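You operate a simulated robot arm through the tools that you are given. There is no shell and no other tool.

The job below is to be done with a simulated robot arm. You get a single attempt, and the scene is never put back.

TASK
Put things in order on the top of the blue table. At the end: the red filter cartridge stands where the blue cone tube stood; the grey pulley from the top of the blue table stands where the blue round brush stood; the blue cone tube stands where the grey pulley stood; the silver grease can stands on top of the grey steel case; the blue round brush stands where the silver grease can stood; whatever was shut is shut again. Leave all else as you found it, and nothing knocked over.

The check looks at the end state, three seconds after you hand in, the way a careful person would. Anything else that was tipped, shoved, dropped, spilled or broken makes it a failure.

THE ROBOT
A 6-joint arm with a two-finger parallel gripper, fixed in place. Base frame: the origin is at the foot of the arm, x ahead of it, y to its left, z up; the work surface is at about z = 80. Lengths are in cm, angles in rad, forces in N, time in s.
With the tool pointing down near the work surface it reaches from about 26 to 68 cm from the base axis. Its first joint turns from -1.152 to 1.152 rad. Payload 2.9 kg.
The tool frame sits at the grasp point between the pads (the TCP): z along the fingers, y along the line on which they close. The tips reach 3 cm beyond it. Largest opening 11 cm; finger width 2, thickness 1; the body of the gripper, 4.8 by 11.2 cm, starts 5.5 cm behind the TCP.
Orientation is told as [roll, pitch, yaw] about the base's x, y, z axes, in that order, counted from this pose: with the fingers straight down and closing along the base's y, the tool's x points along the base's -x, its y along +y and its z along -z.

THE INTERFACE
- The arm moves only by the tool arm_command. Its argument "increments" is a list that holds one entry, the list of rows, each a list of 6 numbers: the shift along the base's x, y, z in units of 20 mm (1.0 is 20 mm), then the turn, a rotation vector about the base's x, y, z in units of 4 degrees (1.0 is 4 degrees). In form: [[[tx, ty, tz, ax, ay, az], ...]]. A call has 1 to 20 rows; each row shifts and turns the commanded pose from where the row before left it. "gripper" is the finger opening in cm, from 0 to 11, set as the call begins (left out, the last holds). A call with a number of a shift or a turn outside -1 to 1 is refused whole. A row lasts 0.2 s, in which the tool goes at most 5 cm and 0.15 rad; a call with a longer step from one row to the next is refused whole, and so is a gripper value outside its range. A pose out of reach is approached as far as the arm can. The call stops where the force on the tool passes 40 N (or 10 N more than at its start, if that is more) or the arm is blocked; 0.2 s more then pass. Each finger travels about 10.8 cm/s and halts on what it meets, pressing with about 40 N; the grip force reading is that of the motor and also rises with nothing between the fingers. The clock runs only during rows and for 0.2 s after the last one: add rows that do not move to give the fingers time. It gives the time, the measured TCP pose, the force on the tool (base axes), the opening and the grip force at its end, in the units of the frame above (readings bear some noise), with the torque about the TCP (base axes, N m) and any sound that the robot's microphone picked up.
- Cameras (640 x 400 px; columns grow to the right, rows downward): "scene" is fixed at [8.87, 44.53, 137.84]; the picture's right is [-0.63, -0.78, 0.00], its down [-0.47, 0.39, -0.79] and it looks along [0.61, -0.50, -0.61] (base axes); focal length 258 px, centre (320, 200). "wrist" rides on the gripper at [7.2, 1.7, -10.3] in the tool frame; the picture's right is [-0.23, 0.97, 0.00], its down [-0.76, -0.18, -0.62] and it looks along [-0.61, -0.14, 0.78] (tool axes); focal length 222 px, centre (320, 200). There is no depth. A picture from a camera that has moved, and an enlarged one, comes with that camera's place and axes in the base frame and with its lens.
- camera(camera): a new picture of that camera. No time passes.
- zoom(camera, box): a new picture of the part [left, top, right, bottom] of that camera's present view, enlarged. No time passes.
- close_job(): hands the job in; it is judged then, once.

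Nothing tells you positions but the pictures and the camera data. Unless the task says otherwise, let go and move clear before handing in.

The tools are called after "Call:" as name(argument=value, ...) on one line, values as JSON. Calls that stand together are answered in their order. arm_command: Moves the arm, as the interface text tells. Its arguments: {"type":"object","properties":{"increments":{"type":"array","items":{"type":"array","items":{"type":"array","items":{"type":"number"}}}},"gripper":{"type":"number"}},"required":["increments"]} The other tools are called the same way: camera (camera) takes a picture; zoom (camera, box) takes an enlarged picture of a part of a camera's view; close_job () hands the job in.

At the start:

```text
clock: 0.0
position: [40.21, -2.88, 119.46]
tool_rot: [-0.001, 0.001, 0.002]
wrist_force: [-0.6, -0.5, -0.5]
ft_torque: [0.03, 0.02, 0.02]
finger_gap: 11.01
gripper_force: 0.1
```

scene: 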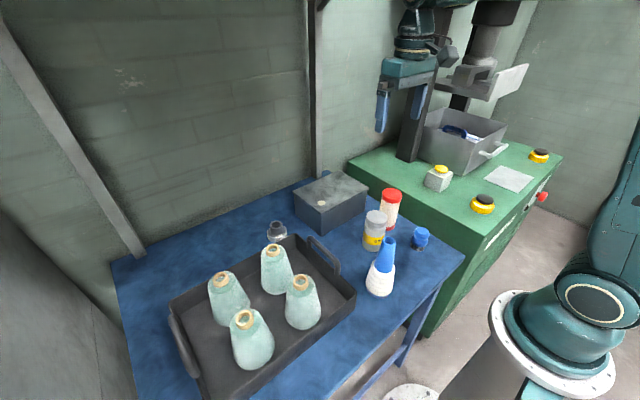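
wrist: 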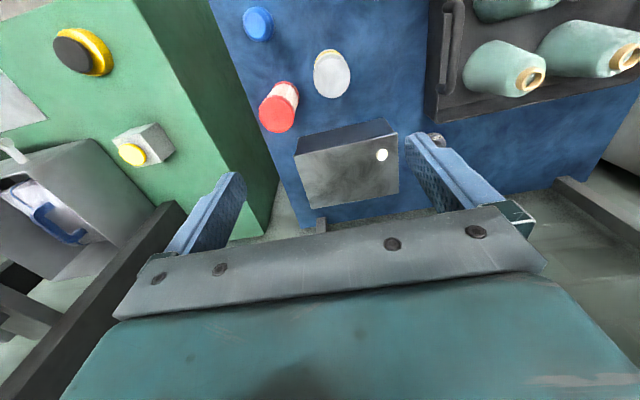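

I see a blue table with a tray of cone bobbins, a grey steel case, a red filter cartridge, a silver can, a blue cone tube, a blue round object and a small grey pulley next to the tray. I'll enlarge the views to identify and locate everything before moving.

Call:
zoom(camera="scene", box=[340, 170, 450, 310])

Call:
zoom(camera="scene", box=[240, 160, 380, 260])

Call:
zoom(camera="scene", box=[340, 80, 580, 230])

Call:
zoom(camera="wrist", box=[220, 0, 460, 220])

```text
2.86 times, centred on (395, 240) of scene
camera zoom: at [8.87, 44.53, 137.84], right [-0.63, -0.78, 0.0], down [-0.47, 0.39, -0.79], along [0.61, -0.5, -0.61], focal length 737 px, centre (106, 86)
```

zoom: 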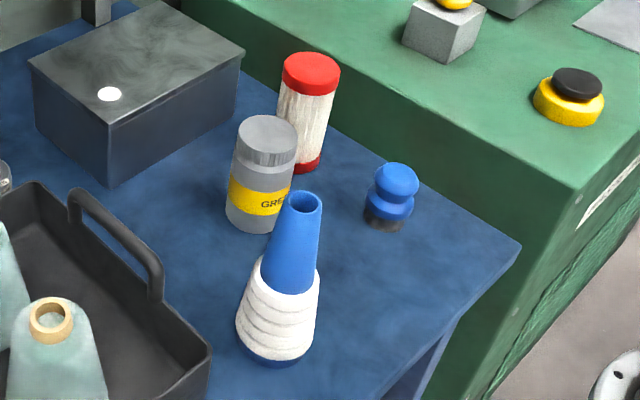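

```text
4.00 times, centred on (310, 210) of scene
camera zoom: at [8.87, 44.53, 137.84], right [-0.63, -0.78, 0.0], down [-0.47, 0.39, -0.79], along [0.61, -0.5, -0.61], focal length 1031 px, centre (360, 160)
```

zoom: 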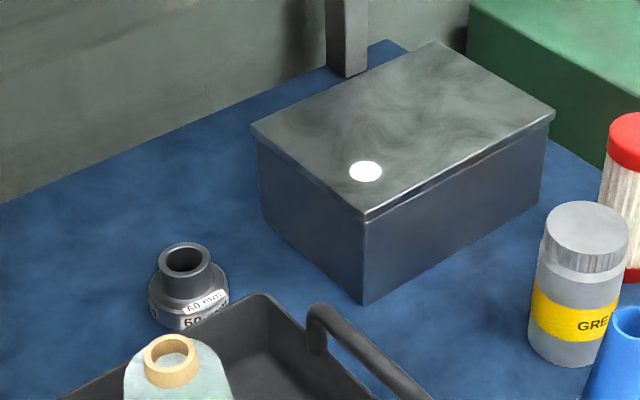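

```text
2.67 times, centred on (460, 155) of scene
camera zoom: at [8.87, 44.53, 137.84], right [-0.63, -0.78, 0.0], down [-0.47, 0.39, -0.79], along [0.61, -0.5, -0.61], focal length 688 px, centre (-53, 320)
```

zoom: 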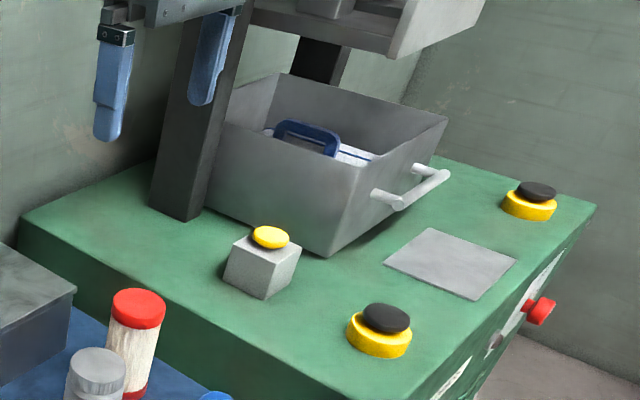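

```text
1.82 times, centred on (340, 110) of wrist
camera zoom: at [32.95, -1.35, 129.72], right [0.23, 0.97, 0.0], down [0.76, -0.18, 0.62], along [0.61, -0.14, -0.78], focal length 404 px, centre (284, 364)
```

zoom: 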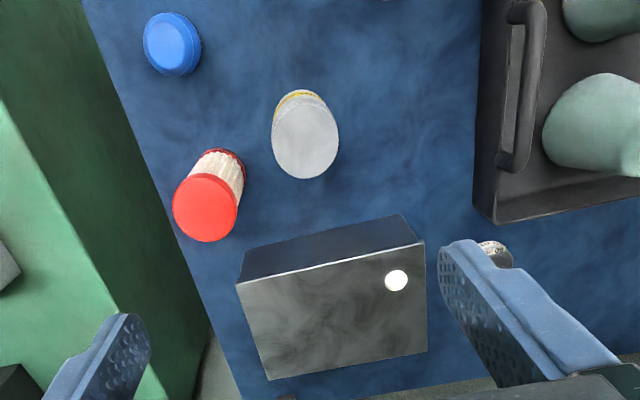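

The can is at about (40.2, -1), filter (42.9, -11), brush (31, -10.6), cone tube (28.6, 9.2), pulley (61, 19). The case lid spans roughly x 52–66, y -11–9 at z≈89.5. First I move above the can for a closer look.

Call:
arm_command(increments=[[[0, 0.12, -0.9, 0, 0, 0], [0, 0.12, -0.9, 0, 0, 0], [0, 0.12, -0.9, 0, 0, 0], [0, 0.12, -0.9, 0, 0, 0], [0, 0.12, -0.9, 0, 0, 0], [0, 0.12, -0.9, 0, 0, 0], [0, 0.12, -0.9, 0, 0, 0], [0, 0.12, -0.9, 0, 0, 0]]], gripper=8.5)

Call:
camera(camera="wrist")

Call:
camera(camera="scene")

```text
clock: 1.8
position: [40.16, -0.97, 104.97]
tool_rot: [0.0, -0.001, 0.0]
wrist_force: [-0.9, -0.2, 0.2]
ft_torque: [0.0, 0.0, 0.01]
finger_gap: 8.53
gripper_force: 0.0
```

```text
taken
camera wrist: at [32.86, 0.51, 115.31], right [0.23, 0.97, 0.0], down [0.76, -0.18, 0.62], along [0.61, -0.14, -0.78], focal length 222 px, centre (320, 200)
```

wrist: 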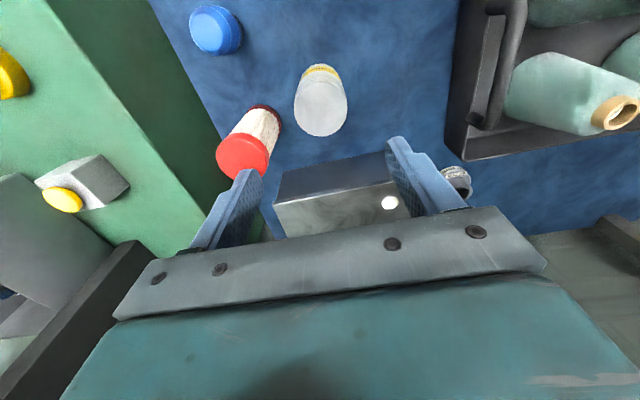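

```text
taken
```

scene: 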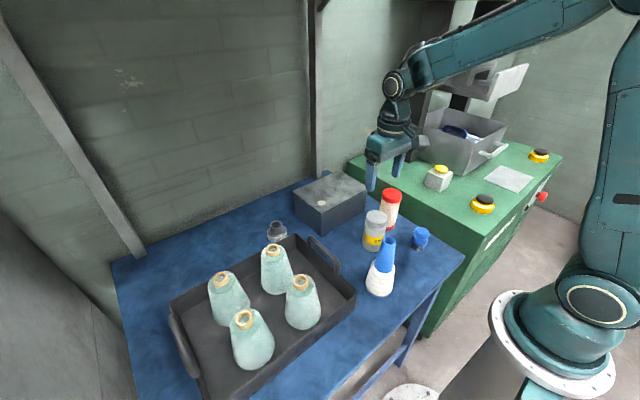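

The can sits nearly beneath the tool. I'll enlarge the wrist view to refine the centring.

Call:
zoom(camera="wrist", box=[260, 50, 380, 150])

Call:
zoom(camera="wrist", box=[180, 0, 300, 190])

Call:
zoom(camera="wrist", box=[380, 120, 500, 220])

```text
4.00 times, centred on (320, 100) of wrist
camera zoom: at [32.86, 0.51, 115.31], right [0.23, 0.97, 0.0], down [0.76, -0.18, 0.62], along [0.61, -0.14, -0.78], focal length 888 px, centre (320, 600)
```

zoom: 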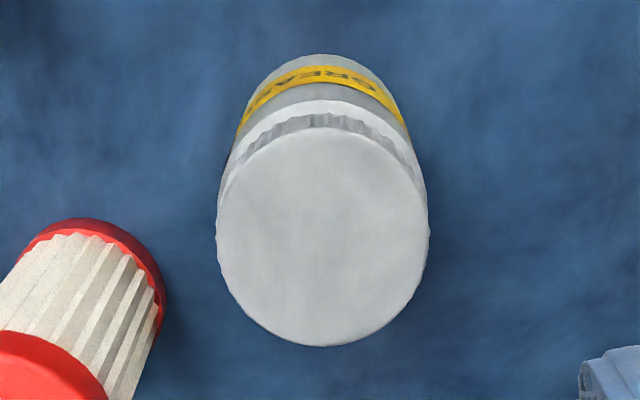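

```text
2.11 times, centred on (240, 95) of wrist
camera zoom: at [32.86, 0.51, 115.31], right [0.23, 0.97, 0.0], down [0.76, -0.18, 0.62], along [0.61, -0.14, -0.78], focal length 468 px, centre (488, 421)
```

zoom: 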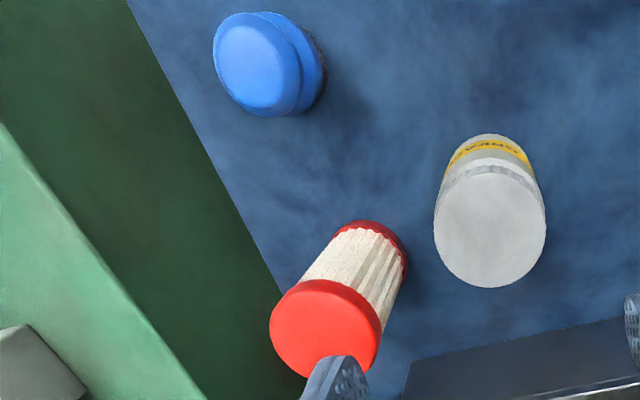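

```text
4.00 times, centred on (440, 170) of wrist
camera zoom: at [32.86, 0.51, 115.31], right [0.23, 0.97, 0.0], down [0.76, -0.18, 0.62], along [0.61, -0.14, -0.78], focal length 888 px, centre (-160, 320)
```

zoom: 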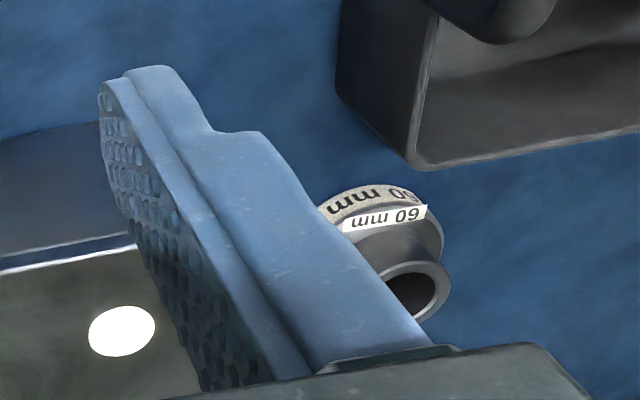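

The can is centred at about (40.0, -0.95) with a 5.6 cm diameter. I descend around it now with the fingers open to 8.5.

Call:
arm_command(increments=[[[-0.08, 0.02, -0.9, 0, 0, 0], [0, 0, -0.9, 0, 0, 0], [0, 0, -0.9, 0, 0, 0], [0, 0, -0.9, 0, 0, 0], [0, 0, -0.9, 0, 0, 0], [0, 0, -0.9, 0, 0, 0], [0, 0, -0.9, 0, 0, 0], [0, 0, -0.9, 0, 0, 0], [0, 0, -0.8, 0, 0, 0], [0, 0, -0.8, 0, 0, 0], [0, 0, 0, 0, 0, 0]]])

Call:
camera(camera="wrist")

Call:
camera(camera="scene")

```text
clock: 4.2
position: [39.94, -1.05, 87.59]
tool_rot: [0.001, 0.0, -0.001]
wrist_force: [0.4, -0.2, 0.0]
ft_torque: [-0.02, 0.0, 0.03]
finger_gap: 8.49
gripper_force: 0.1
```

```text
taken
camera wrist: at [32.75, 0.58, 97.75], right [0.23, 0.97, 0.0], down [0.76, -0.18, 0.62], along [0.61, -0.14, -0.78], focal length 222 px, centre (320, 200)
```

wrist: 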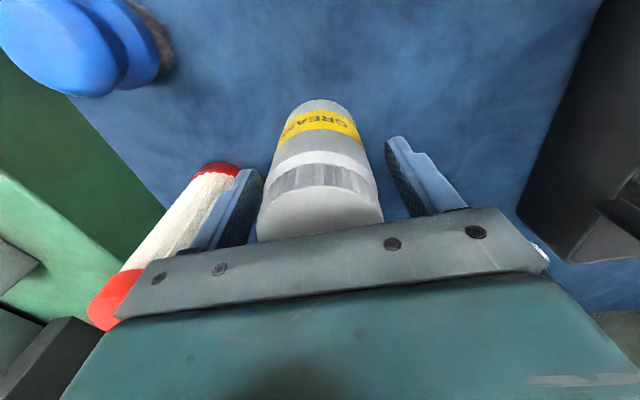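

```text
taken
```

scene: 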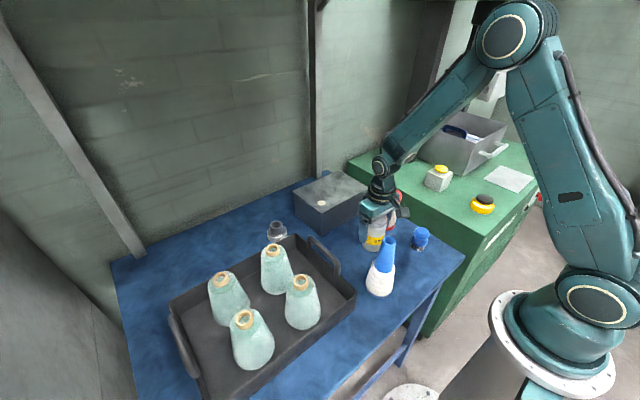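

The can is between the fingers with clear room above it. I close on it now.

Call:
arm_command(increments=[[[0, 0, 0, 0, 0, 0], [0, 0, 0, 0, 0, 0], [0, 0, 0, 0, 0, 0], [0, 0, 0, 0, 0, 0]]], gripper=4)

Call:
camera(camera="wrist")

```text
clock: 5.2
position: [40.18, -0.95, 87.48]
tool_rot: [0.001, 0.002, -0.001]
wrist_force: [-0.4, 1.5, 0.1]
ft_torque: [0.07, -0.08, 0.01]
finger_gap: 5.95
gripper_force: 39.8
```

```text
taken
camera wrist: at [32.75, 0.58, 97.76], right [0.23, 0.97, 0.0], down [0.76, -0.18, 0.62], along [0.61, -0.14, -0.78], focal length 222 px, centre (320, 200)
```

wrist: 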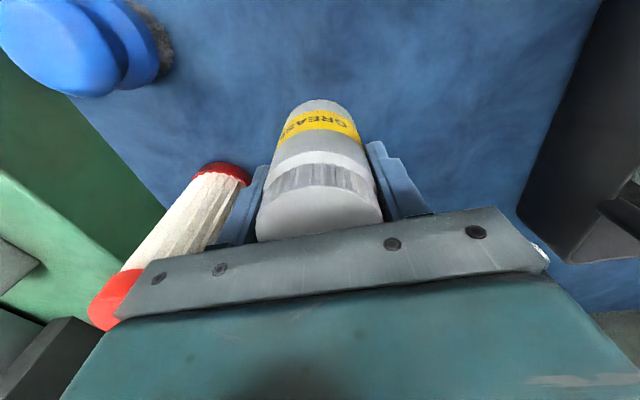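

The can is held (5.95 cm, 40 N). I lift it straight up and then carry it over the case lid.

Call:
arm_command(increments=[[[0, 0, 0.4, 0, 0, 0], [0, 0, 0.8, 0, 0, 0], [0, 0, 0.9, 0, 0, 0], [0, 0, 0.9, 0, 0, 0], [0, 0, 0.9, 0, 0, 0], [0, 0, 0.9, 0, 0, 0], [0, 0, 0.9, 0, 0, 0], [0, 0, 0.8, 0, 0, 0], [0, 0, 0.5, 0, 0, 0], [0, 0, 0, 0, 0, 0]]])

Call:
camera(camera="scene")

Call:
camera(camera="wrist")

```text
clock: 7.4
position: [40.11, -1.11, 101.49]
tool_rot: [0.0, -0.001, 0.0]
wrist_force: [0.6, 0.3, -3.5]
ft_torque: [0.03, -0.01, 0.01]
finger_gap: 5.93
gripper_force: 40.5
```

```text
taken
```

scene: 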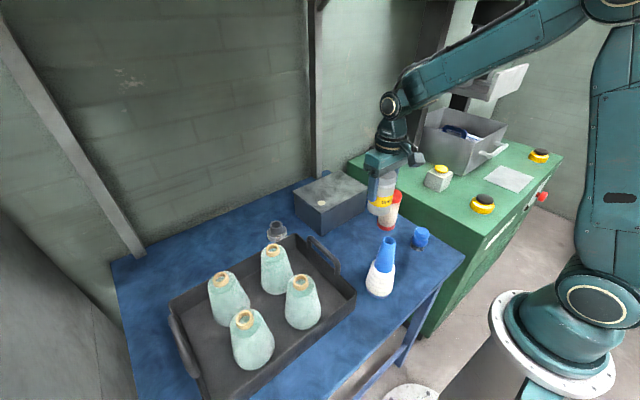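

```text
taken
camera wrist: at [32.78, 0.58, 111.7], right [0.23, 0.97, 0.0], down [0.76, -0.18, 0.62], along [0.61, -0.14, -0.78], focal length 222 px, centre (320, 200)
```

wrist: 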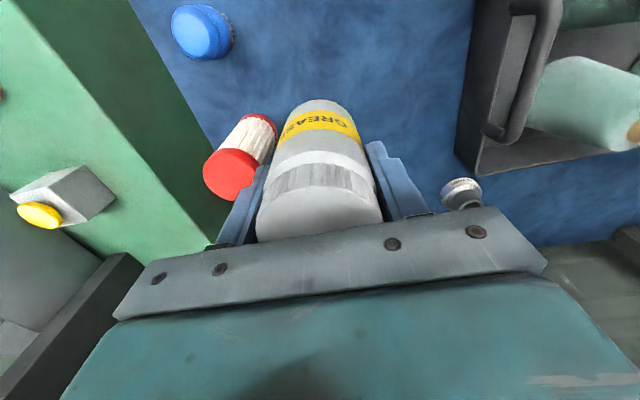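

The can lifted cleanly. Now I move 19 cm forward over the middle of the lid.

Call:
arm_command(increments=[[[0.4, 0, 0, 0, 0, 0], [0.9, 0, 0, 0, 0, 0], [1, 0, 0, 0, 0, 0], [1, 0, 0, 0, 0, 0], [1, 0, 0, 0, 0, 0], [1, 0, 0, 0, 0, 0], [1, 0, 0, 0, 0, 0], [1, 0, 0, 0, 0, 0], [1, 0, 0, 0, 0, 0], [0.8, 0, 0, 0, 0, 0], [0.4, 0, 0, 0, 0, 0], [0, 0, 0, 0, 0, 0]]])

Call:
camera(camera="scene")

Call:
camera(camera="wrist")

```text
clock: 10.0
position: [58.98, -1.0, 101.34]
tool_rot: [0.0, -0.001, 0.0]
wrist_force: [-0.6, 0.1, -5.0]
ft_torque: [-0.02, 0.01, 0.01]
finger_gap: 5.93
gripper_force: 39.8
```

```text
taken
```

scene: 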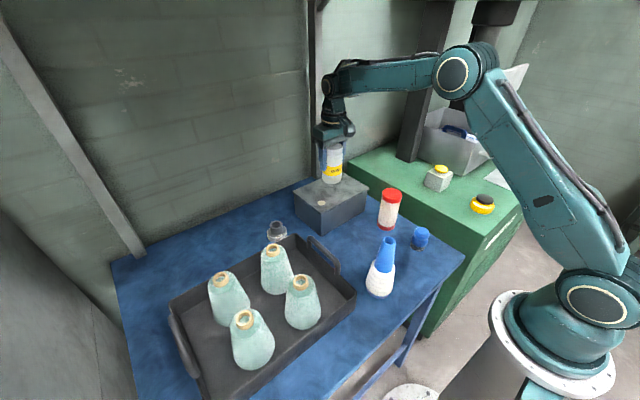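

```text
taken
camera wrist: at [51.75, 0.53, 111.65], right [0.23, 0.97, 0.0], down [0.76, -0.18, 0.62], along [0.61, -0.14, -0.78], focal length 222 px, centre (320, 200)
```

wrist: 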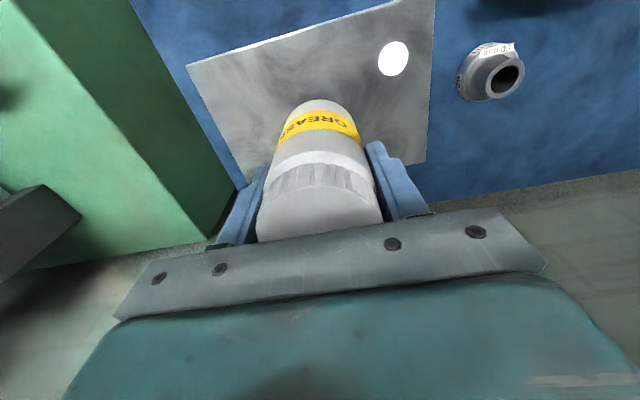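

The can hangs over the lid with room all around, clear of the white spot. I lower it most of the way and then creep down by force.

Call:
arm_command(increments=[[[0, 0, -0.5, 0, 0, 0], [0, 0, -0.5, 0, 0, 0], [0, 0, -0.2, 0, 0, 0], [0, 0, 0, 0, 0, 0]]])

Call:
zoom(camera="scene", box=[280, 110, 380, 240])

```text
clock: 11.0
position: [59.09, -1.02, 98.97]
tool_rot: [0.001, -0.001, 0.001]
wrist_force: [-0.1, 0.3, -3.8]
ft_torque: [-0.02, 0.0, -0.01]
finger_gap: 5.92
gripper_force: 40.5
```

```text
3.08 times, centred on (330, 175) of scene
camera zoom: at [8.88, 44.53, 137.84], right [-0.63, -0.78, 0.0], down [-0.47, 0.39, -0.79], along [0.61, -0.5, -0.61], focal length 793 px, centre (289, 277)
```

zoom: 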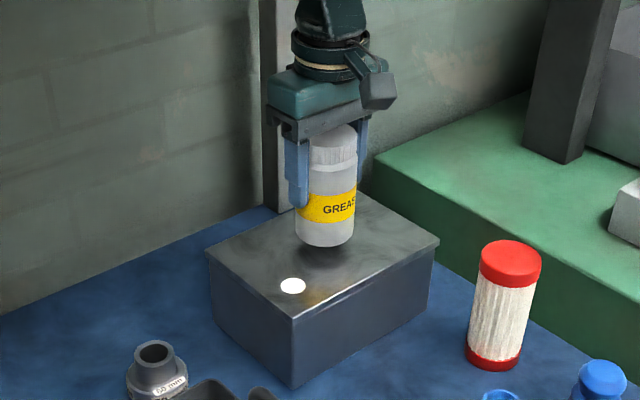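

The can is about 1–2 cm above the lid. I creep down in small steps.

Call:
arm_command(increments=[[[0, 0, -0.1, 0, 0, 0], [0, 0, -0.1, 0, 0, 0], [0, 0, -0.1, 0, 0, 0], [0, 0, -0.1, 0, 0, 0], [0, 0, -0.1, 0, 0, 0], [0, 0, 0, 0, 0, 0]]])

Call:
zoom(camera="scene", box=[280, 110, 380, 240])

```text
clock: 12.4
position: [59.21, -0.96, 97.84]
tool_rot: [-0.001, 0.0, 0.001]
wrist_force: [0.3, -0.6, -3.1]
ft_torque: [0.01, 0.02, -0.03]
finger_gap: 5.95
gripper_force: 39.8
```

```text
3.08 times, centred on (330, 175) of scene
camera zoom: at [8.88, 44.53, 137.84], right [-0.63, -0.78, 0.0], down [-0.47, 0.39, -0.79], along [0.61, -0.5, -0.61], focal length 793 px, centre (289, 277)
```

zoom: 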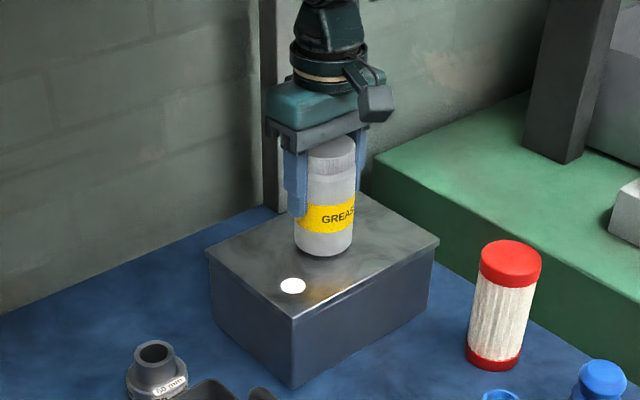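

Still no contact force; the gap looks well under a centimetre. I keep creeping.

Call:
arm_command(increments=[[[0, 0, -0.05, 0, 0, 0], [0, 0, -0.05, 0, 0, 0], [0, 0, -0.05, 0, 0, 0], [0, 0, 0, 0, 0, 0]]])

Call:
zoom(camera="scene", box=[300, 150, 370, 215])

```text
clock: 13.4
position: [59.03, -0.98, 97.81]
tool_rot: [-0.001, 0.001, 0.001]
wrist_force: [-0.2, 0.4, -3.8]
ft_torque: [0.01, 0.0, 0.01]
finger_gap: 5.92
gripper_force: 40.4
```

```text
6.15 times, centred on (335, 182) of scene
camera zoom: at [8.88, 44.53, 137.84], right [-0.63, -0.78, 0.0], down [-0.47, 0.39, -0.79], along [0.61, -0.5, -0.61], focal length 1586 px, centre (228, 308)
```

zoom: 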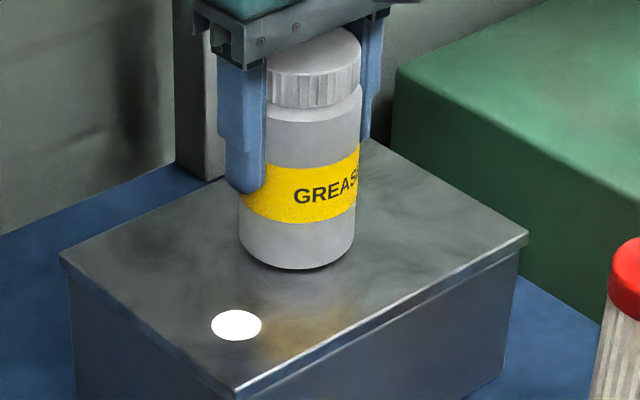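

Nearly touching by the shadow; no force yet. I continue another few millimetres.

Call:
arm_command(increments=[[[0, 0, -0.05, 0, 0, 0], [0, 0, -0.05, 0, 0, 0], [0, 0, -0.05, 0, 0, 0], [0, 0, 0, 0, 0, 0]]])

Call:
zoom(camera="scene", box=[300, 150, 370, 215])

```text
clock: 14.4
position: [59.05, -1.04, 97.44]
tool_rot: [0.001, -0.001, 0.001]
wrist_force: [-1.1, 2.6, 1.8]
ft_torque: [0.13, 0.24, -0.02]
finger_gap: 5.92
gripper_force: 40.4
```

```text
6.15 times, centred on (335, 182) of scene
camera zoom: at [8.87, 44.54, 137.84], right [-0.63, -0.78, 0.0], down [-0.47, 0.39, -0.79], along [0.61, -0.5, -0.61], focal length 1586 px, centre (228, 308)
```

zoom: 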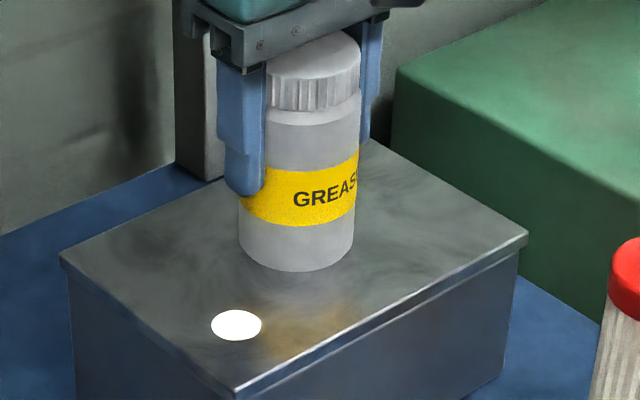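

Contact made (vertical force changed from -4 to +2 N). I release the can and rise straight up.

Call:
arm_command(increments=[[[0, 0, 0, 0, 0, 0], [0, 0, 0, 0, 0, 0], [0, 0, 0, 0, 0, 0]]], gripper=8.5)

Call:
arm_command(increments=[[[0, 0, 0.4, 0, 0, 0], [0, 0, 0.8, 0, 0, 0], [0, 0, 1, 0, 0, 0], [0, 0, 1, 0, 0, 0], [0, 0, 1, 0, 0, 0], [0, 0, 1, 0, 0, 0], [0, 0, 0.5, 0, 0, 0], [0, 0, 0, 0, 0, 0]]])

Call:
camera(camera="scene")

Call:
camera(camera="wrist")

```text
clock: 15.2
position: [59.01, -0.98, 97.41]
tool_rot: [0.0, -0.001, -0.001]
wrist_force: [-0.2, -0.3, -0.4]
ft_torque: [-0.01, 0.0, 0.01]
finger_gap: 8.49
gripper_force: 0.0
```

```text
clock: 17.0
position: [59.19, -1.07, 108.76]
tool_rot: [-0.001, 0.002, 0.0]
wrist_force: [0.3, 0.0, 0.0]
ft_torque: [-0.01, 0.0, 0.0]
finger_gap: 8.52
gripper_force: 0.0
```

```text
taken
```

scene: 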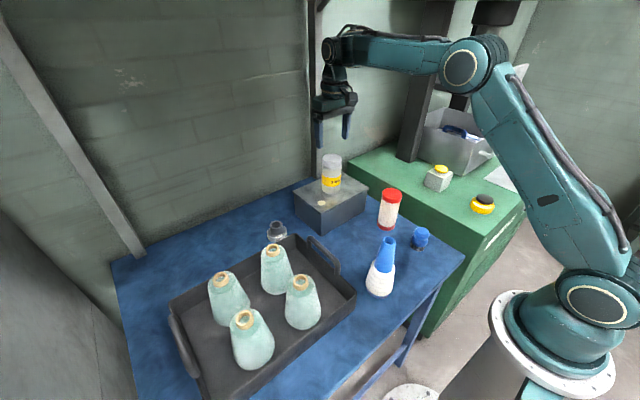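

```text
taken
camera wrist: at [51.82, 0.56, 119.14], right [0.23, 0.97, 0.0], down [0.76, -0.18, 0.62], along [0.61, -0.14, -0.78], focal length 222 px, centre (320, 200)
```

wrist: 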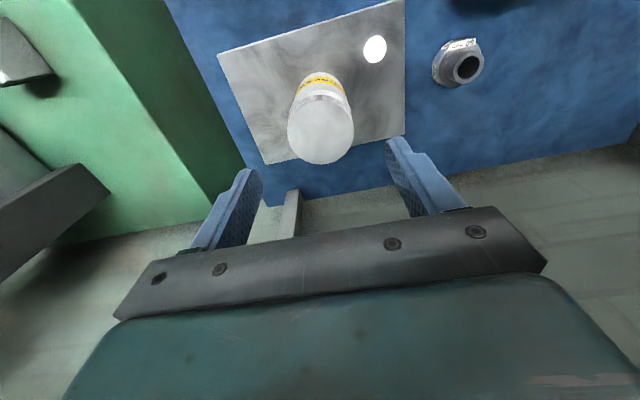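

The can stands on the case. From here I measure the pulley and its surroundings before heading to the brush.

Call:
zoom(camera="wrist", box=[400, 20, 520, 110])

Call:
arm_command(increments=[[[-0.5, -0.2, 0, 0, 0, 0], [-1, -0.35, 0, 0, 0, 0], [-1, -0.35, 0, 0, 0, 0], [-1, -0.35, 0, 0, 0, 0], [-1, -0.35, 0, 0, 0, 0], [-1, -0.35, 0, 0, 0, 0], [-1, -0.35, 0, 0, 0, 0], [-1, -0.35, 0, 0, 0, 0], [-1, -0.35, 0, 0, 0, 0], [-1, -0.35, 0, 0, 0, 0], [-1, -0.35, 0, 0, 0, 0], [-1, -0.35, 0, 0, 0, 0], [-1, -0.35, 0, 0, 0, 0], [-1, -0.3, 0, 0, 0, 0], [-0.5, -0.15, 0, 0, 0, 0], [0, 0, 0, 0, 0, 0]]], gripper=7.5)

Call:
camera(camera="wrist")

Call:
camera(camera="scene")

```text
4.44 times, centred on (460, 65) of wrist
camera zoom: at [51.82, 0.56, 119.14], right [0.23, 0.97, 0.0], down [0.76, -0.18, 0.62], along [0.61, -0.14, -0.78], focal length 987 px, centre (-302, 800)
```

zoom: 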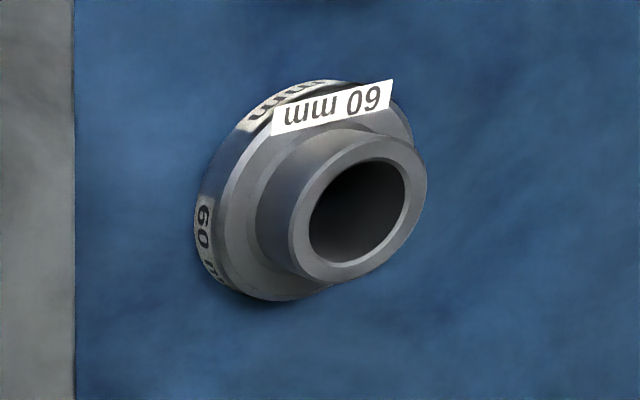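

```text
clock: 20.4
position: [30.95, -10.65, 108.75]
tool_rot: [0.0, 0.001, 0.002]
wrist_force: [-0.7, -0.6, 0.1]
ft_torque: [-0.03, -0.01, 0.01]
finger_gap: 7.52
gripper_force: 0.0
```

```text
taken
camera wrist: at [23.72, -9.06, 119.08], right [0.23, 0.97, 0.0], down [0.76, -0.18, 0.62], along [0.61, -0.14, -0.78], focal length 222 px, centre (320, 200)
```

wrist: 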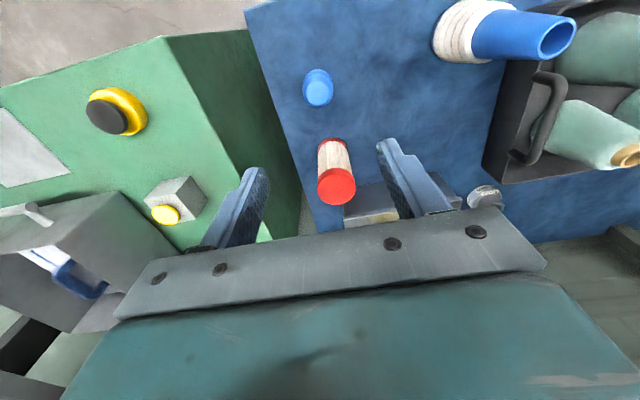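

```text
taken
```

scene: 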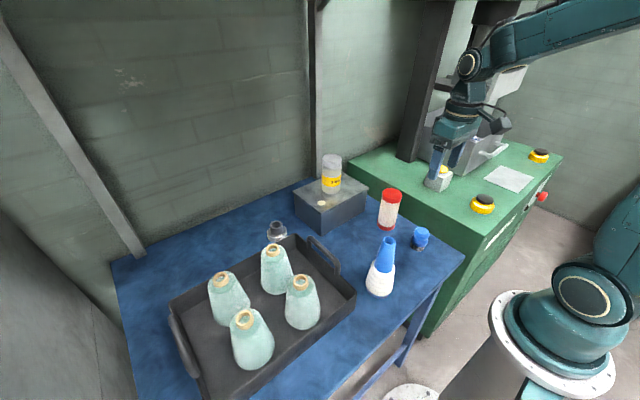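

The arm is above the brush. I enlarge the wrist view to centre on it.

Call:
zoom(camera="wrist", box=[280, 50, 360, 120])

Call:
zoom(camera="scene", box=[390, 215, 450, 260])

Call:
zoom(camera="wrist", box=[420, 0, 620, 120])

```text
5.71 times, centred on (320, 85) of wrist
camera zoom: at [23.72, -9.06, 119.08], right [0.23, 0.97, 0.0], down [0.76, -0.18, 0.62], along [0.61, -0.14, -0.78], focal length 1269 px, centre (320, 857)
```

zoom: 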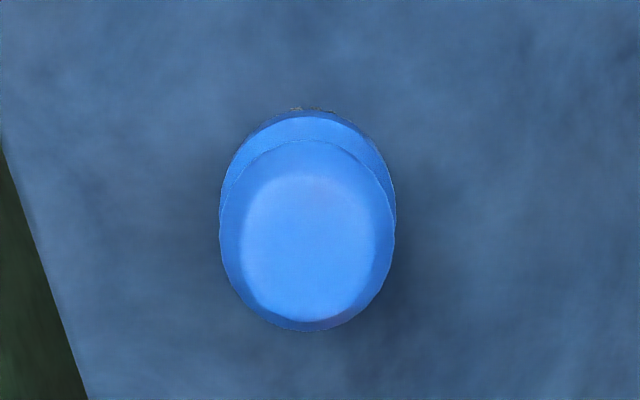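

```text
8.89 times, centred on (420, 238) of scene
camera zoom: at [8.87, 44.53, 137.84], right [-0.63, -0.78, 0.0], down [-0.47, 0.39, -0.79], along [0.61, -0.5, -0.61], focal length 2292 px, centre (-569, -133)
```

zoom: 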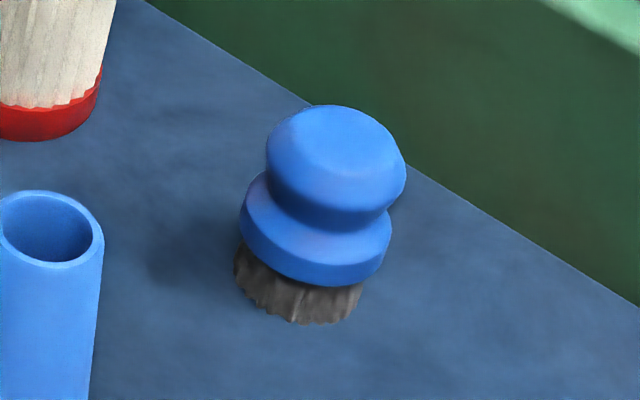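

```text
3.20 times, centred on (520, 60) of wrist
camera zoom: at [23.72, -9.06, 119.08], right [0.23, 0.97, 0.0], down [0.76, -0.18, 0.62], along [0.61, -0.14, -0.78], focal length 711 px, centre (-320, 648)
```

zoom: 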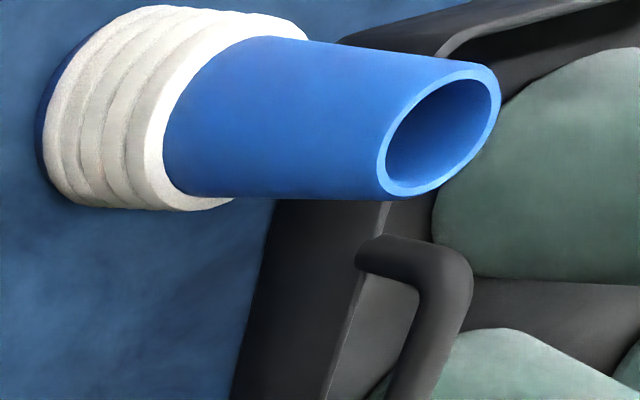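

Brush centre is at about (31.1, -10.9), about 6.2 cm tall, widest 4.9 cm disc near z≈83. I descend with fingers open to 7.5.

Call:
arm_command(increments=[[[0.06, -0.1, -0.5, 0, 0, 0], [0, 0, -0.9, 0, 0, 0], [0, 0, -0.9, 0, 0, 0], [0, 0, -0.9, 0, 0, 0], [0, 0, -0.9, 0, 0, 0], [0, 0, -0.9, 0, 0, 0], [0, 0, -0.9, 0, 0, 0], [0, 0, -0.9, 0, 0, 0], [0, 0, -0.9, 0, 0, 0], [0, 0, -0.9, 0, 0, 0], [0, 0, -0.9, 0, 0, 0], [0, 0, -0.9, 0, 0, 0], [0, 0, -0.9, 0, 0, 0], [0, 0, -0.5, 0, 0, 0], [0, 0, 0, 0, 0, 0]]])

Call:
camera(camera="wrist")

Call:
zoom(camera="scene", box=[370, 180, 480, 270])

```text
clock: 23.6
position: [31.21, -11.02, 85.19]
tool_rot: [-0.002, 0.001, 0.002]
wrist_force: [0.0, 0.9, -0.4]
ft_torque: [0.01, 0.02, 0.01]
finger_gap: 7.49
gripper_force: 0.0
```

```text
taken
camera wrist: at [24.02, -9.4, 95.51], right [0.23, 0.97, 0.0], down [0.76, -0.18, 0.62], along [0.61, -0.14, -0.78], focal length 222 px, centre (320, 200)
```

wrist: 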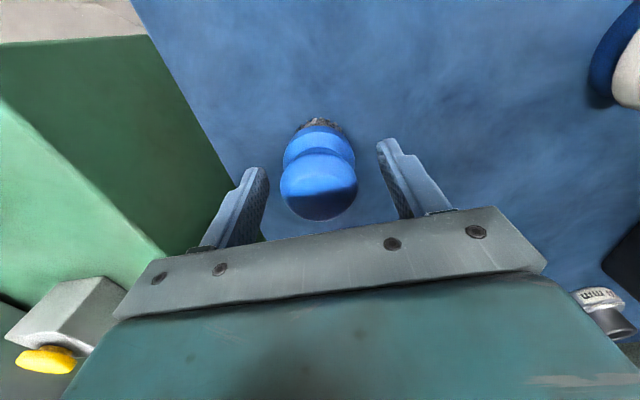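

```text
4.44 times, centred on (425, 225) of scene
camera zoom: at [8.87, 44.53, 137.84], right [-0.63, -0.78, 0.0], down [-0.47, 0.39, -0.79], along [0.61, -0.5, -0.61], focal length 1146 px, centre (-147, 89)
```

zoom: 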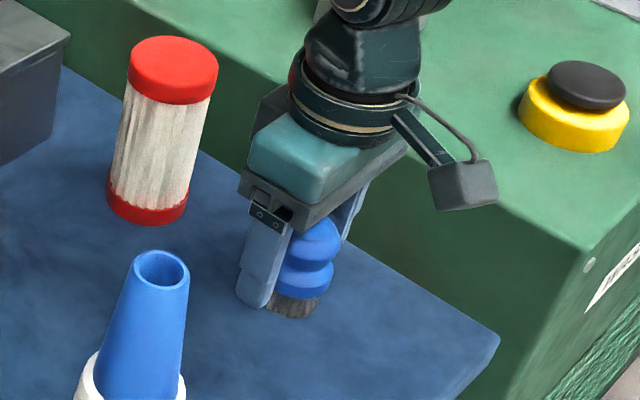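

The brush is between the fingers. I go down another 0.9 cm and close.

Call:
arm_command(increments=[[[0, 0, -0.3, 0, 0, 0], [0, 0, -0.15, 0, 0, 0], [0, 0, 0, 0, 0, 0]]])

Call:
arm_command(increments=[[[0, 0, 0, 0, 0, 0], [0, 0, 0, 0, 0, 0], [0, 0, 0, 0, 0, 0], [0, 0, 0, 0, 0, 0]]], gripper=3)

Call:
camera(camera="wrist")

Call:
zoom(camera="scene", box=[370, 180, 480, 270])

```text
clock: 24.4
position: [31.31, -11.03, 84.36]
tool_rot: [0.0, 0.001, 0.0]
wrist_force: [0.0, 0.7, -0.2]
ft_torque: [-0.03, -0.02, 0.01]
finger_gap: 7.5
gripper_force: 0.1
```

```text
clock: 25.4
position: [31.27, -10.89, 84.4]
tool_rot: [-0.001, 0.001, -0.001]
wrist_force: [-0.2, 0.8, -0.3]
ft_torque: [-0.01, 0.02, -0.01]
finger_gap: 4.43
gripper_force: 40.0
```

```text
taken
camera wrist: at [24.0, -9.4, 94.64], right [0.23, 0.97, 0.0], down [0.76, -0.18, 0.62], along [0.61, -0.14, -0.78], focal length 222 px, centre (320, 200)
```

wrist: 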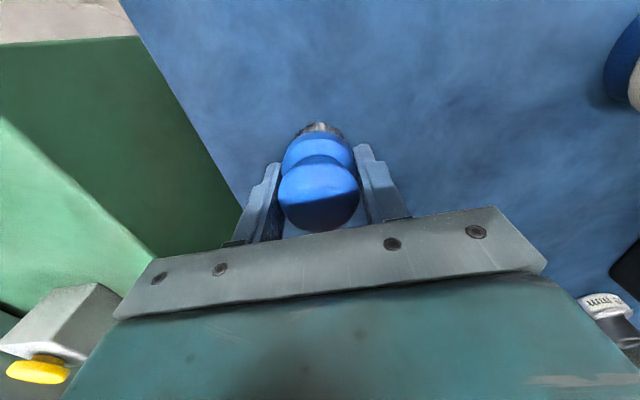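

```text
4.44 times, centred on (425, 225) of scene
camera zoom: at [8.87, 44.53, 137.84], right [-0.63, -0.78, 0.0], down [-0.47, 0.39, -0.79], along [0.61, -0.5, -0.61], focal length 1146 px, centre (-147, 89)
```

zoom: 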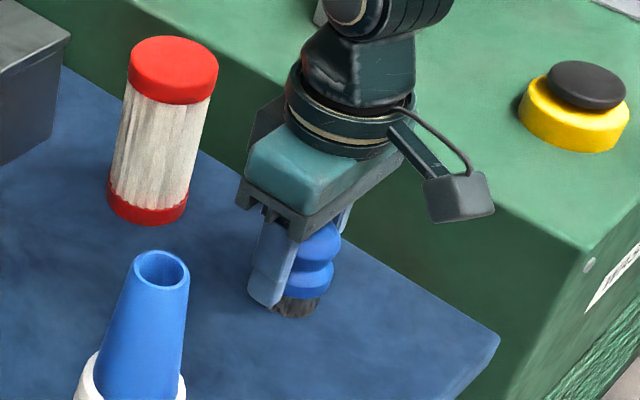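

The brush is gripped (4.4 cm, 40 N). I lift it 16 cm, carry it over to where the can stood and begin lowering.

Call:
arm_command(increments=[[[0, 0, 0.4, 0, 0, 0], [0, 0, 0.8, 0, 0, 0], [0, 0, 1, 0, 0, 0], [0, 0, 1, 0, 0, 0], [0, 0, 1, 0, 0, 0], [0, 0, 1, 0, 0, 0], [0, 0, 1, 0, 0, 0], [0, 0, 1, 0, 0, 0], [0, 0, 0.8, 0, 0, 0], [0, 0, 0, 0, 0, 0]]])

Call:
camera(camera="scene")

Call:
camera(camera="wrist")

```text
clock: 27.6
position: [31.06, -10.97, 100.55]
tool_rot: [-0.002, -0.001, 0.0]
wrist_force: [1.6, 0.4, -0.5]
ft_torque: [0.0, -0.02, -0.03]
finger_gap: 4.46
gripper_force: 39.5
```

```text
taken
```

scene: 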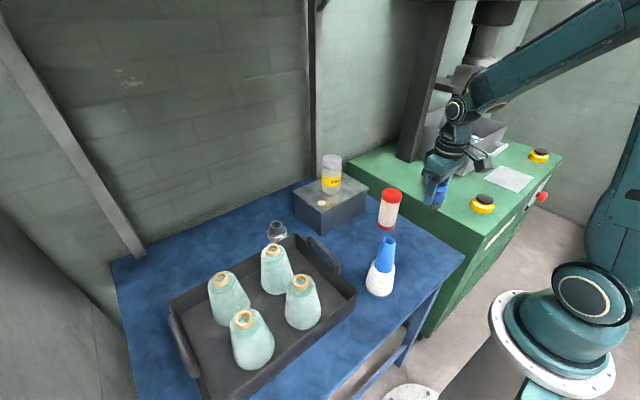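

```text
taken
camera wrist: at [23.74, -9.39, 110.81], right [0.23, 0.97, 0.0], down [0.76, -0.18, 0.62], along [0.61, -0.14, -0.78], focal length 222 px, centre (320, 200)
```

wrist: 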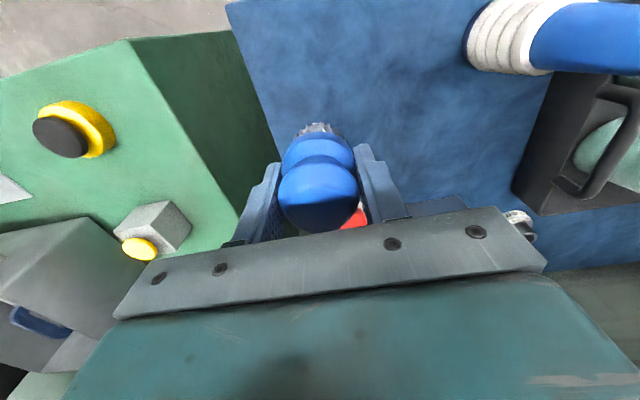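

The brush is up and secure. Moving it above the can's former spot at (40.0, -0.95).

Call:
arm_command(increments=[[[0.4, 0.45, 0, 0, 0, 0], [0.8, 0.9, 0, 0, 0, 0], [0.8, 0.9, 0, 0, 0, 0], [0.8, 0.9, 0, 0, 0, 0], [0.8, 0.9, 0, 0, 0, 0], [0.6, 0.65, 0, 0, 0, 0], [0.28, 0.3, 0, 0, 0, 0], [0, 0, 0, 0, 0, 0]]])

Call:
arm_command(increments=[[[0, 0, -0.5, 0, 0, 0], [0, 0, -0.9, 0, 0, 0], [0, 0, -1, 0, 0, 0], [0, 0, -1, 0, 0, 0], [0, 0, -1, 0, 0, 0], [0, 0, -1, 0, 0, 0], [0, 0, -0.9, 0, 0, 0], [0, 0, -0.8, 0, 0, 0], [0, 0, -0.4, 0, 0, 0], [0, 0, 0, 0, 0, 0]]])

Call:
camera(camera="wrist")

Call:
zoom(camera="scene", box=[330, 180, 440, 270])

```text
clock: 29.4
position: [40.25, -0.85, 100.36]
tool_rot: [-0.001, -0.001, 0.001]
wrist_force: [0.4, -0.5, -0.5]
ft_torque: [-0.02, -0.01, -0.01]
finger_gap: 4.43
gripper_force: 40.3
```

```text
clock: 31.6
position: [40.24, -0.84, 85.28]
tool_rot: [-0.001, 0.001, 0.0]
wrist_force: [0.3, -0.7, 0.7]
ft_torque: [-0.02, -0.07, -0.04]
finger_gap: 4.44
gripper_force: 40.1
```

```text
taken
camera wrist: at [32.87, 0.82, 95.54], right [0.23, 0.97, 0.0], down [0.76, -0.18, 0.62], along [0.61, -0.14, -0.78], focal length 222 px, centre (320, 200)
```

wrist: 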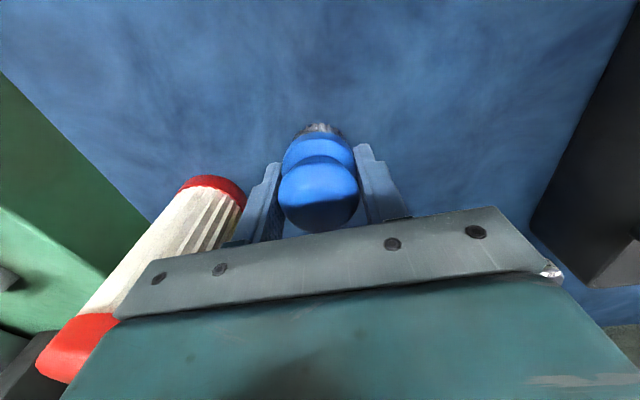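

```text
4.44 times, centred on (385, 225) of scene
camera zoom: at [8.87, 44.53, 137.84], right [-0.63, -0.78, 0.0], down [-0.47, 0.39, -0.79], along [0.61, -0.5, -0.61], focal length 1146 px, centre (31, 89)
```

zoom: 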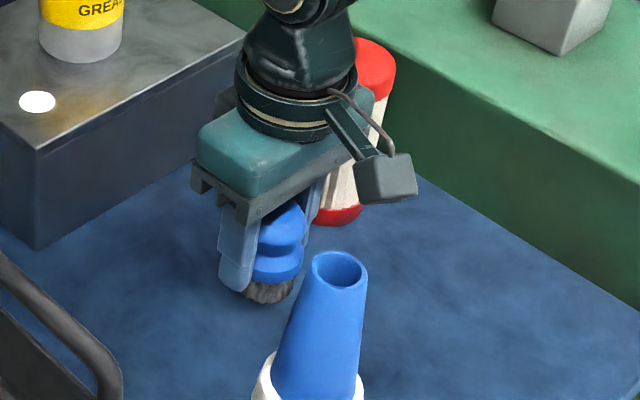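

The brush is about 1 cm above the table at the can's old spot. I trim y by 2 mm and creep down.

Call:
arm_command(increments=[[[0, -0.1, -0.1, 0, 0, 0], [0, 0, -0.1, 0, 0, 0], [0, 0, -0.1, 0, 0, 0], [0, 0, -0.05, 0, 0, 0], [0, 0, 0, 0, 0, 0]]])

Call:
arm_command(increments=[[[0, 0, -0.05, 0, 0, 0], [0, 0, 0, 0, 0, 0]]])

Call:
zoom(camera="scene", box=[350, 210, 420, 260])

```text
clock: 32.8
position: [40.19, -1.04, 84.54]
tool_rot: [-0.001, 0.0, -0.001]
wrist_force: [-0.4, 0.0, -1.2]
ft_torque: [-0.04, -0.02, 0.02]
finger_gap: 4.45
gripper_force: 40.2
```

```text
clock: 33.4
position: [40.17, -1.22, 84.49]
tool_rot: [0.001, 0.0, -0.002]
wrist_force: [0.1, 0.4, 0.2]
ft_torque: [-0.02, 0.0, 0.02]
finger_gap: 4.41
gripper_force: 39.9
```

```text
8.00 times, centred on (385, 235) of scene
camera zoom: at [8.87, 44.53, 137.84], right [-0.63, -0.78, 0.0], down [-0.47, 0.39, -0.79], along [0.61, -0.5, -0.61], focal length 2062 px, centre (-200, -80)
```

zoom: 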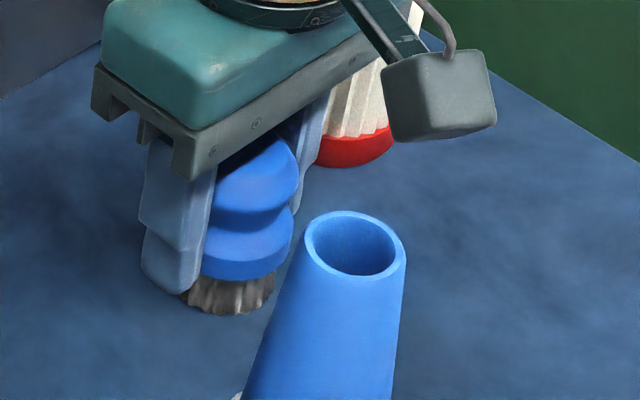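

Almost down. I creep another millimetre or two until I feel the table.

Call:
arm_command(increments=[[[0, 0, -0.05, 0, 0, 0], [0, 0, 0, 0, 0, 0]]])

Call:
arm_command(increments=[[[0, 0, -0.05, 0, 0, 0], [0, 0, 0, 0, 0, 0]]])

```text
clock: 34.0
position: [40.21, -1.1, 84.4]
tool_rot: [0.0, 0.0, -0.001]
wrist_force: [0.0, 0.2, 0.3]
ft_torque: [0.02, -0.03, -0.03]
finger_gap: 4.44
gripper_force: 39.4
```

```text
clock: 34.6
position: [40.19, -1.11, 84.28]
tool_rot: [-0.001, -0.002, -0.001]
wrist_force: [-1.7, -0.8, 9.2]
ft_torque: [0.01, 0.1, 0.01]
finger_gap: 4.44
gripper_force: 40.5
```

Contact with the table (9 N up). I open the fingers and rise.

Call:
arm_command(increments=[[[0, 0, 0, 0, 0, 0], [0, 0, 0, 0, 0, 0], [0, 0, 0, 0, 0, 0]]], gripper=7.5)

Call:
arm_command(increments=[[[0, 0, 0.4, 0, 0, 0], [0, 0, 0.8, 0, 0, 0], [0, 0, 1, 0, 0, 0], [0, 0, 1, 0, 0, 0], [0, 0, 1, 0, 0, 0], [0, 0, 1, 0, 0, 0], [0, 0, 1, 0, 0, 0], [0, 0, 1, 0, 0, 0], [0, 0, 1, 0, 0, 0], [0, 0, 0.8, 0, 0, 0], [0, 0, 0, 0, 0, 0]]])

Call:
camera(camera="scene")

Call:
camera(camera="wrist")

```text
clock: 35.4
position: [40.21, -1.15, 84.35]
tool_rot: [0.001, -0.001, 0.0]
wrist_force: [-0.1, 0.1, -0.6]
ft_torque: [0.0, 0.03, 0.0]
finger_gap: 7.5
gripper_force: 0.2
```

```text
clock: 37.8
position: [40.0, -1.09, 102.28]
tool_rot: [0.0, 0.0, -0.001]
wrist_force: [-0.1, -0.2, -0.2]
ft_torque: [-0.01, -0.02, 0.03]
finger_gap: 7.52
gripper_force: 0.0
```

```text
taken
```

scene: 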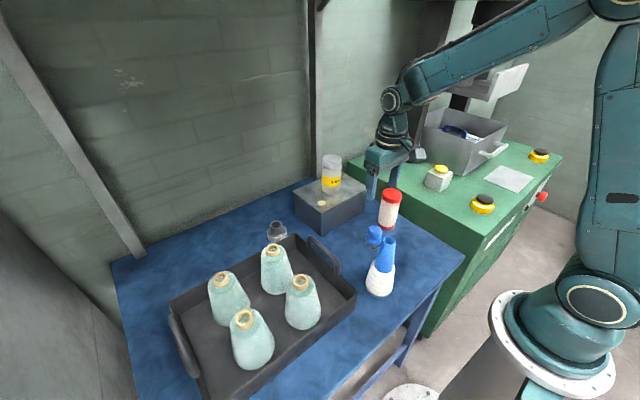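

```text
taken
camera wrist: at [32.79, 0.52, 112.56], right [0.23, 0.97, 0.0], down [0.76, -0.18, 0.62], along [0.61, -0.14, -0.78], focal length 222 px, centre (320, 200)
```

wrist: 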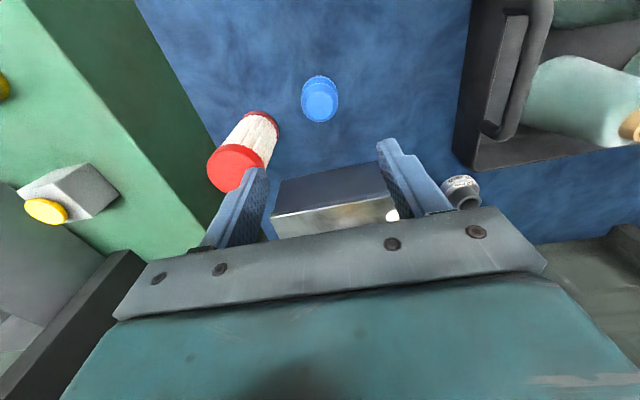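

The brush stands where the can was. Next I go up and across to above the pulley at about (61, 19).

Call:
arm_command(increments=[[[0, 0, 0.9, 0, 0, 0], [0.3, 0.3, 0.9, 0, 0, 0], [0.9, 0.85, 0.2, 0, 0, 0], [0.9, 0.85, 0, 0, 0, 0], [0.9, 0.85, 0, 0, 0, 0], [0.9, 0.85, 0, 0, 0, 0], [0.9, 0.85, 0, 0, 0, 0], [0.9, 0.85, 0, 0, 0, 0], [0.9, 0.85, 0, 0, 0, 0], [0.9, 0.85, 0, 0, 0, 0], [0.9, 0.85, 0, 0, 0, 0], [0.9, 0.85, 0, 0, 0, 0], [0.8, 0.8, 0, 0, 0, 0], [0.4, 0.45, 0, 0, 0, 0], [0, 0, 0, 0, 0, 0]]], gripper=9)

Call:
camera(camera="wrist")

Call:
camera(camera="scene")

```text
clock: 41.0
position: [61.13, 19.15, 106.35]
tool_rot: [0.0, -0.001, 0.001]
wrist_force: [0.2, -0.5, 0.0]
ft_torque: [-0.03, -0.01, -0.01]
finger_gap: 8.98
gripper_force: 0.1
```

```text
taken
camera wrist: at [53.85, 20.67, 116.63], right [0.23, 0.97, 0.0], down [0.76, -0.18, 0.62], along [0.61, -0.14, -0.78], focal length 222 px, centre (320, 200)
```

wrist: 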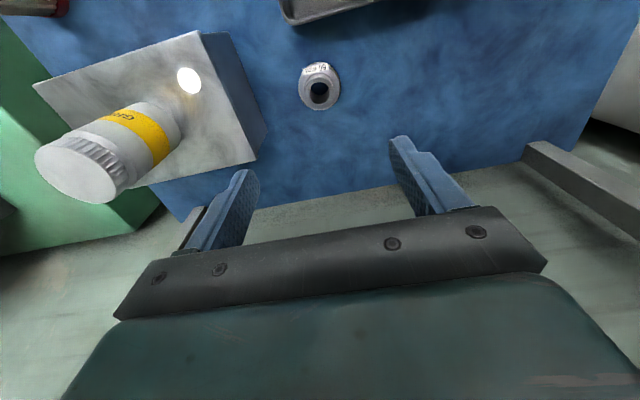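

```text
taken
```

scene: 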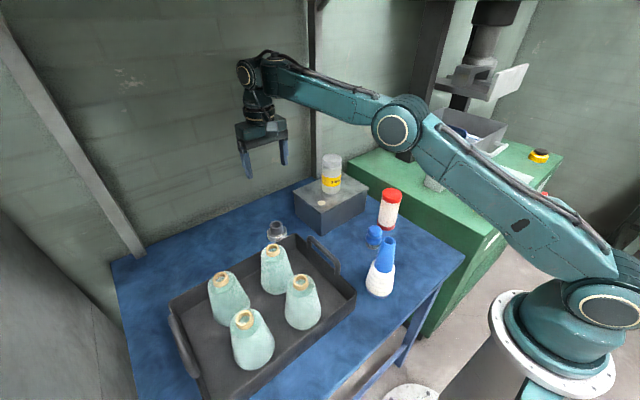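

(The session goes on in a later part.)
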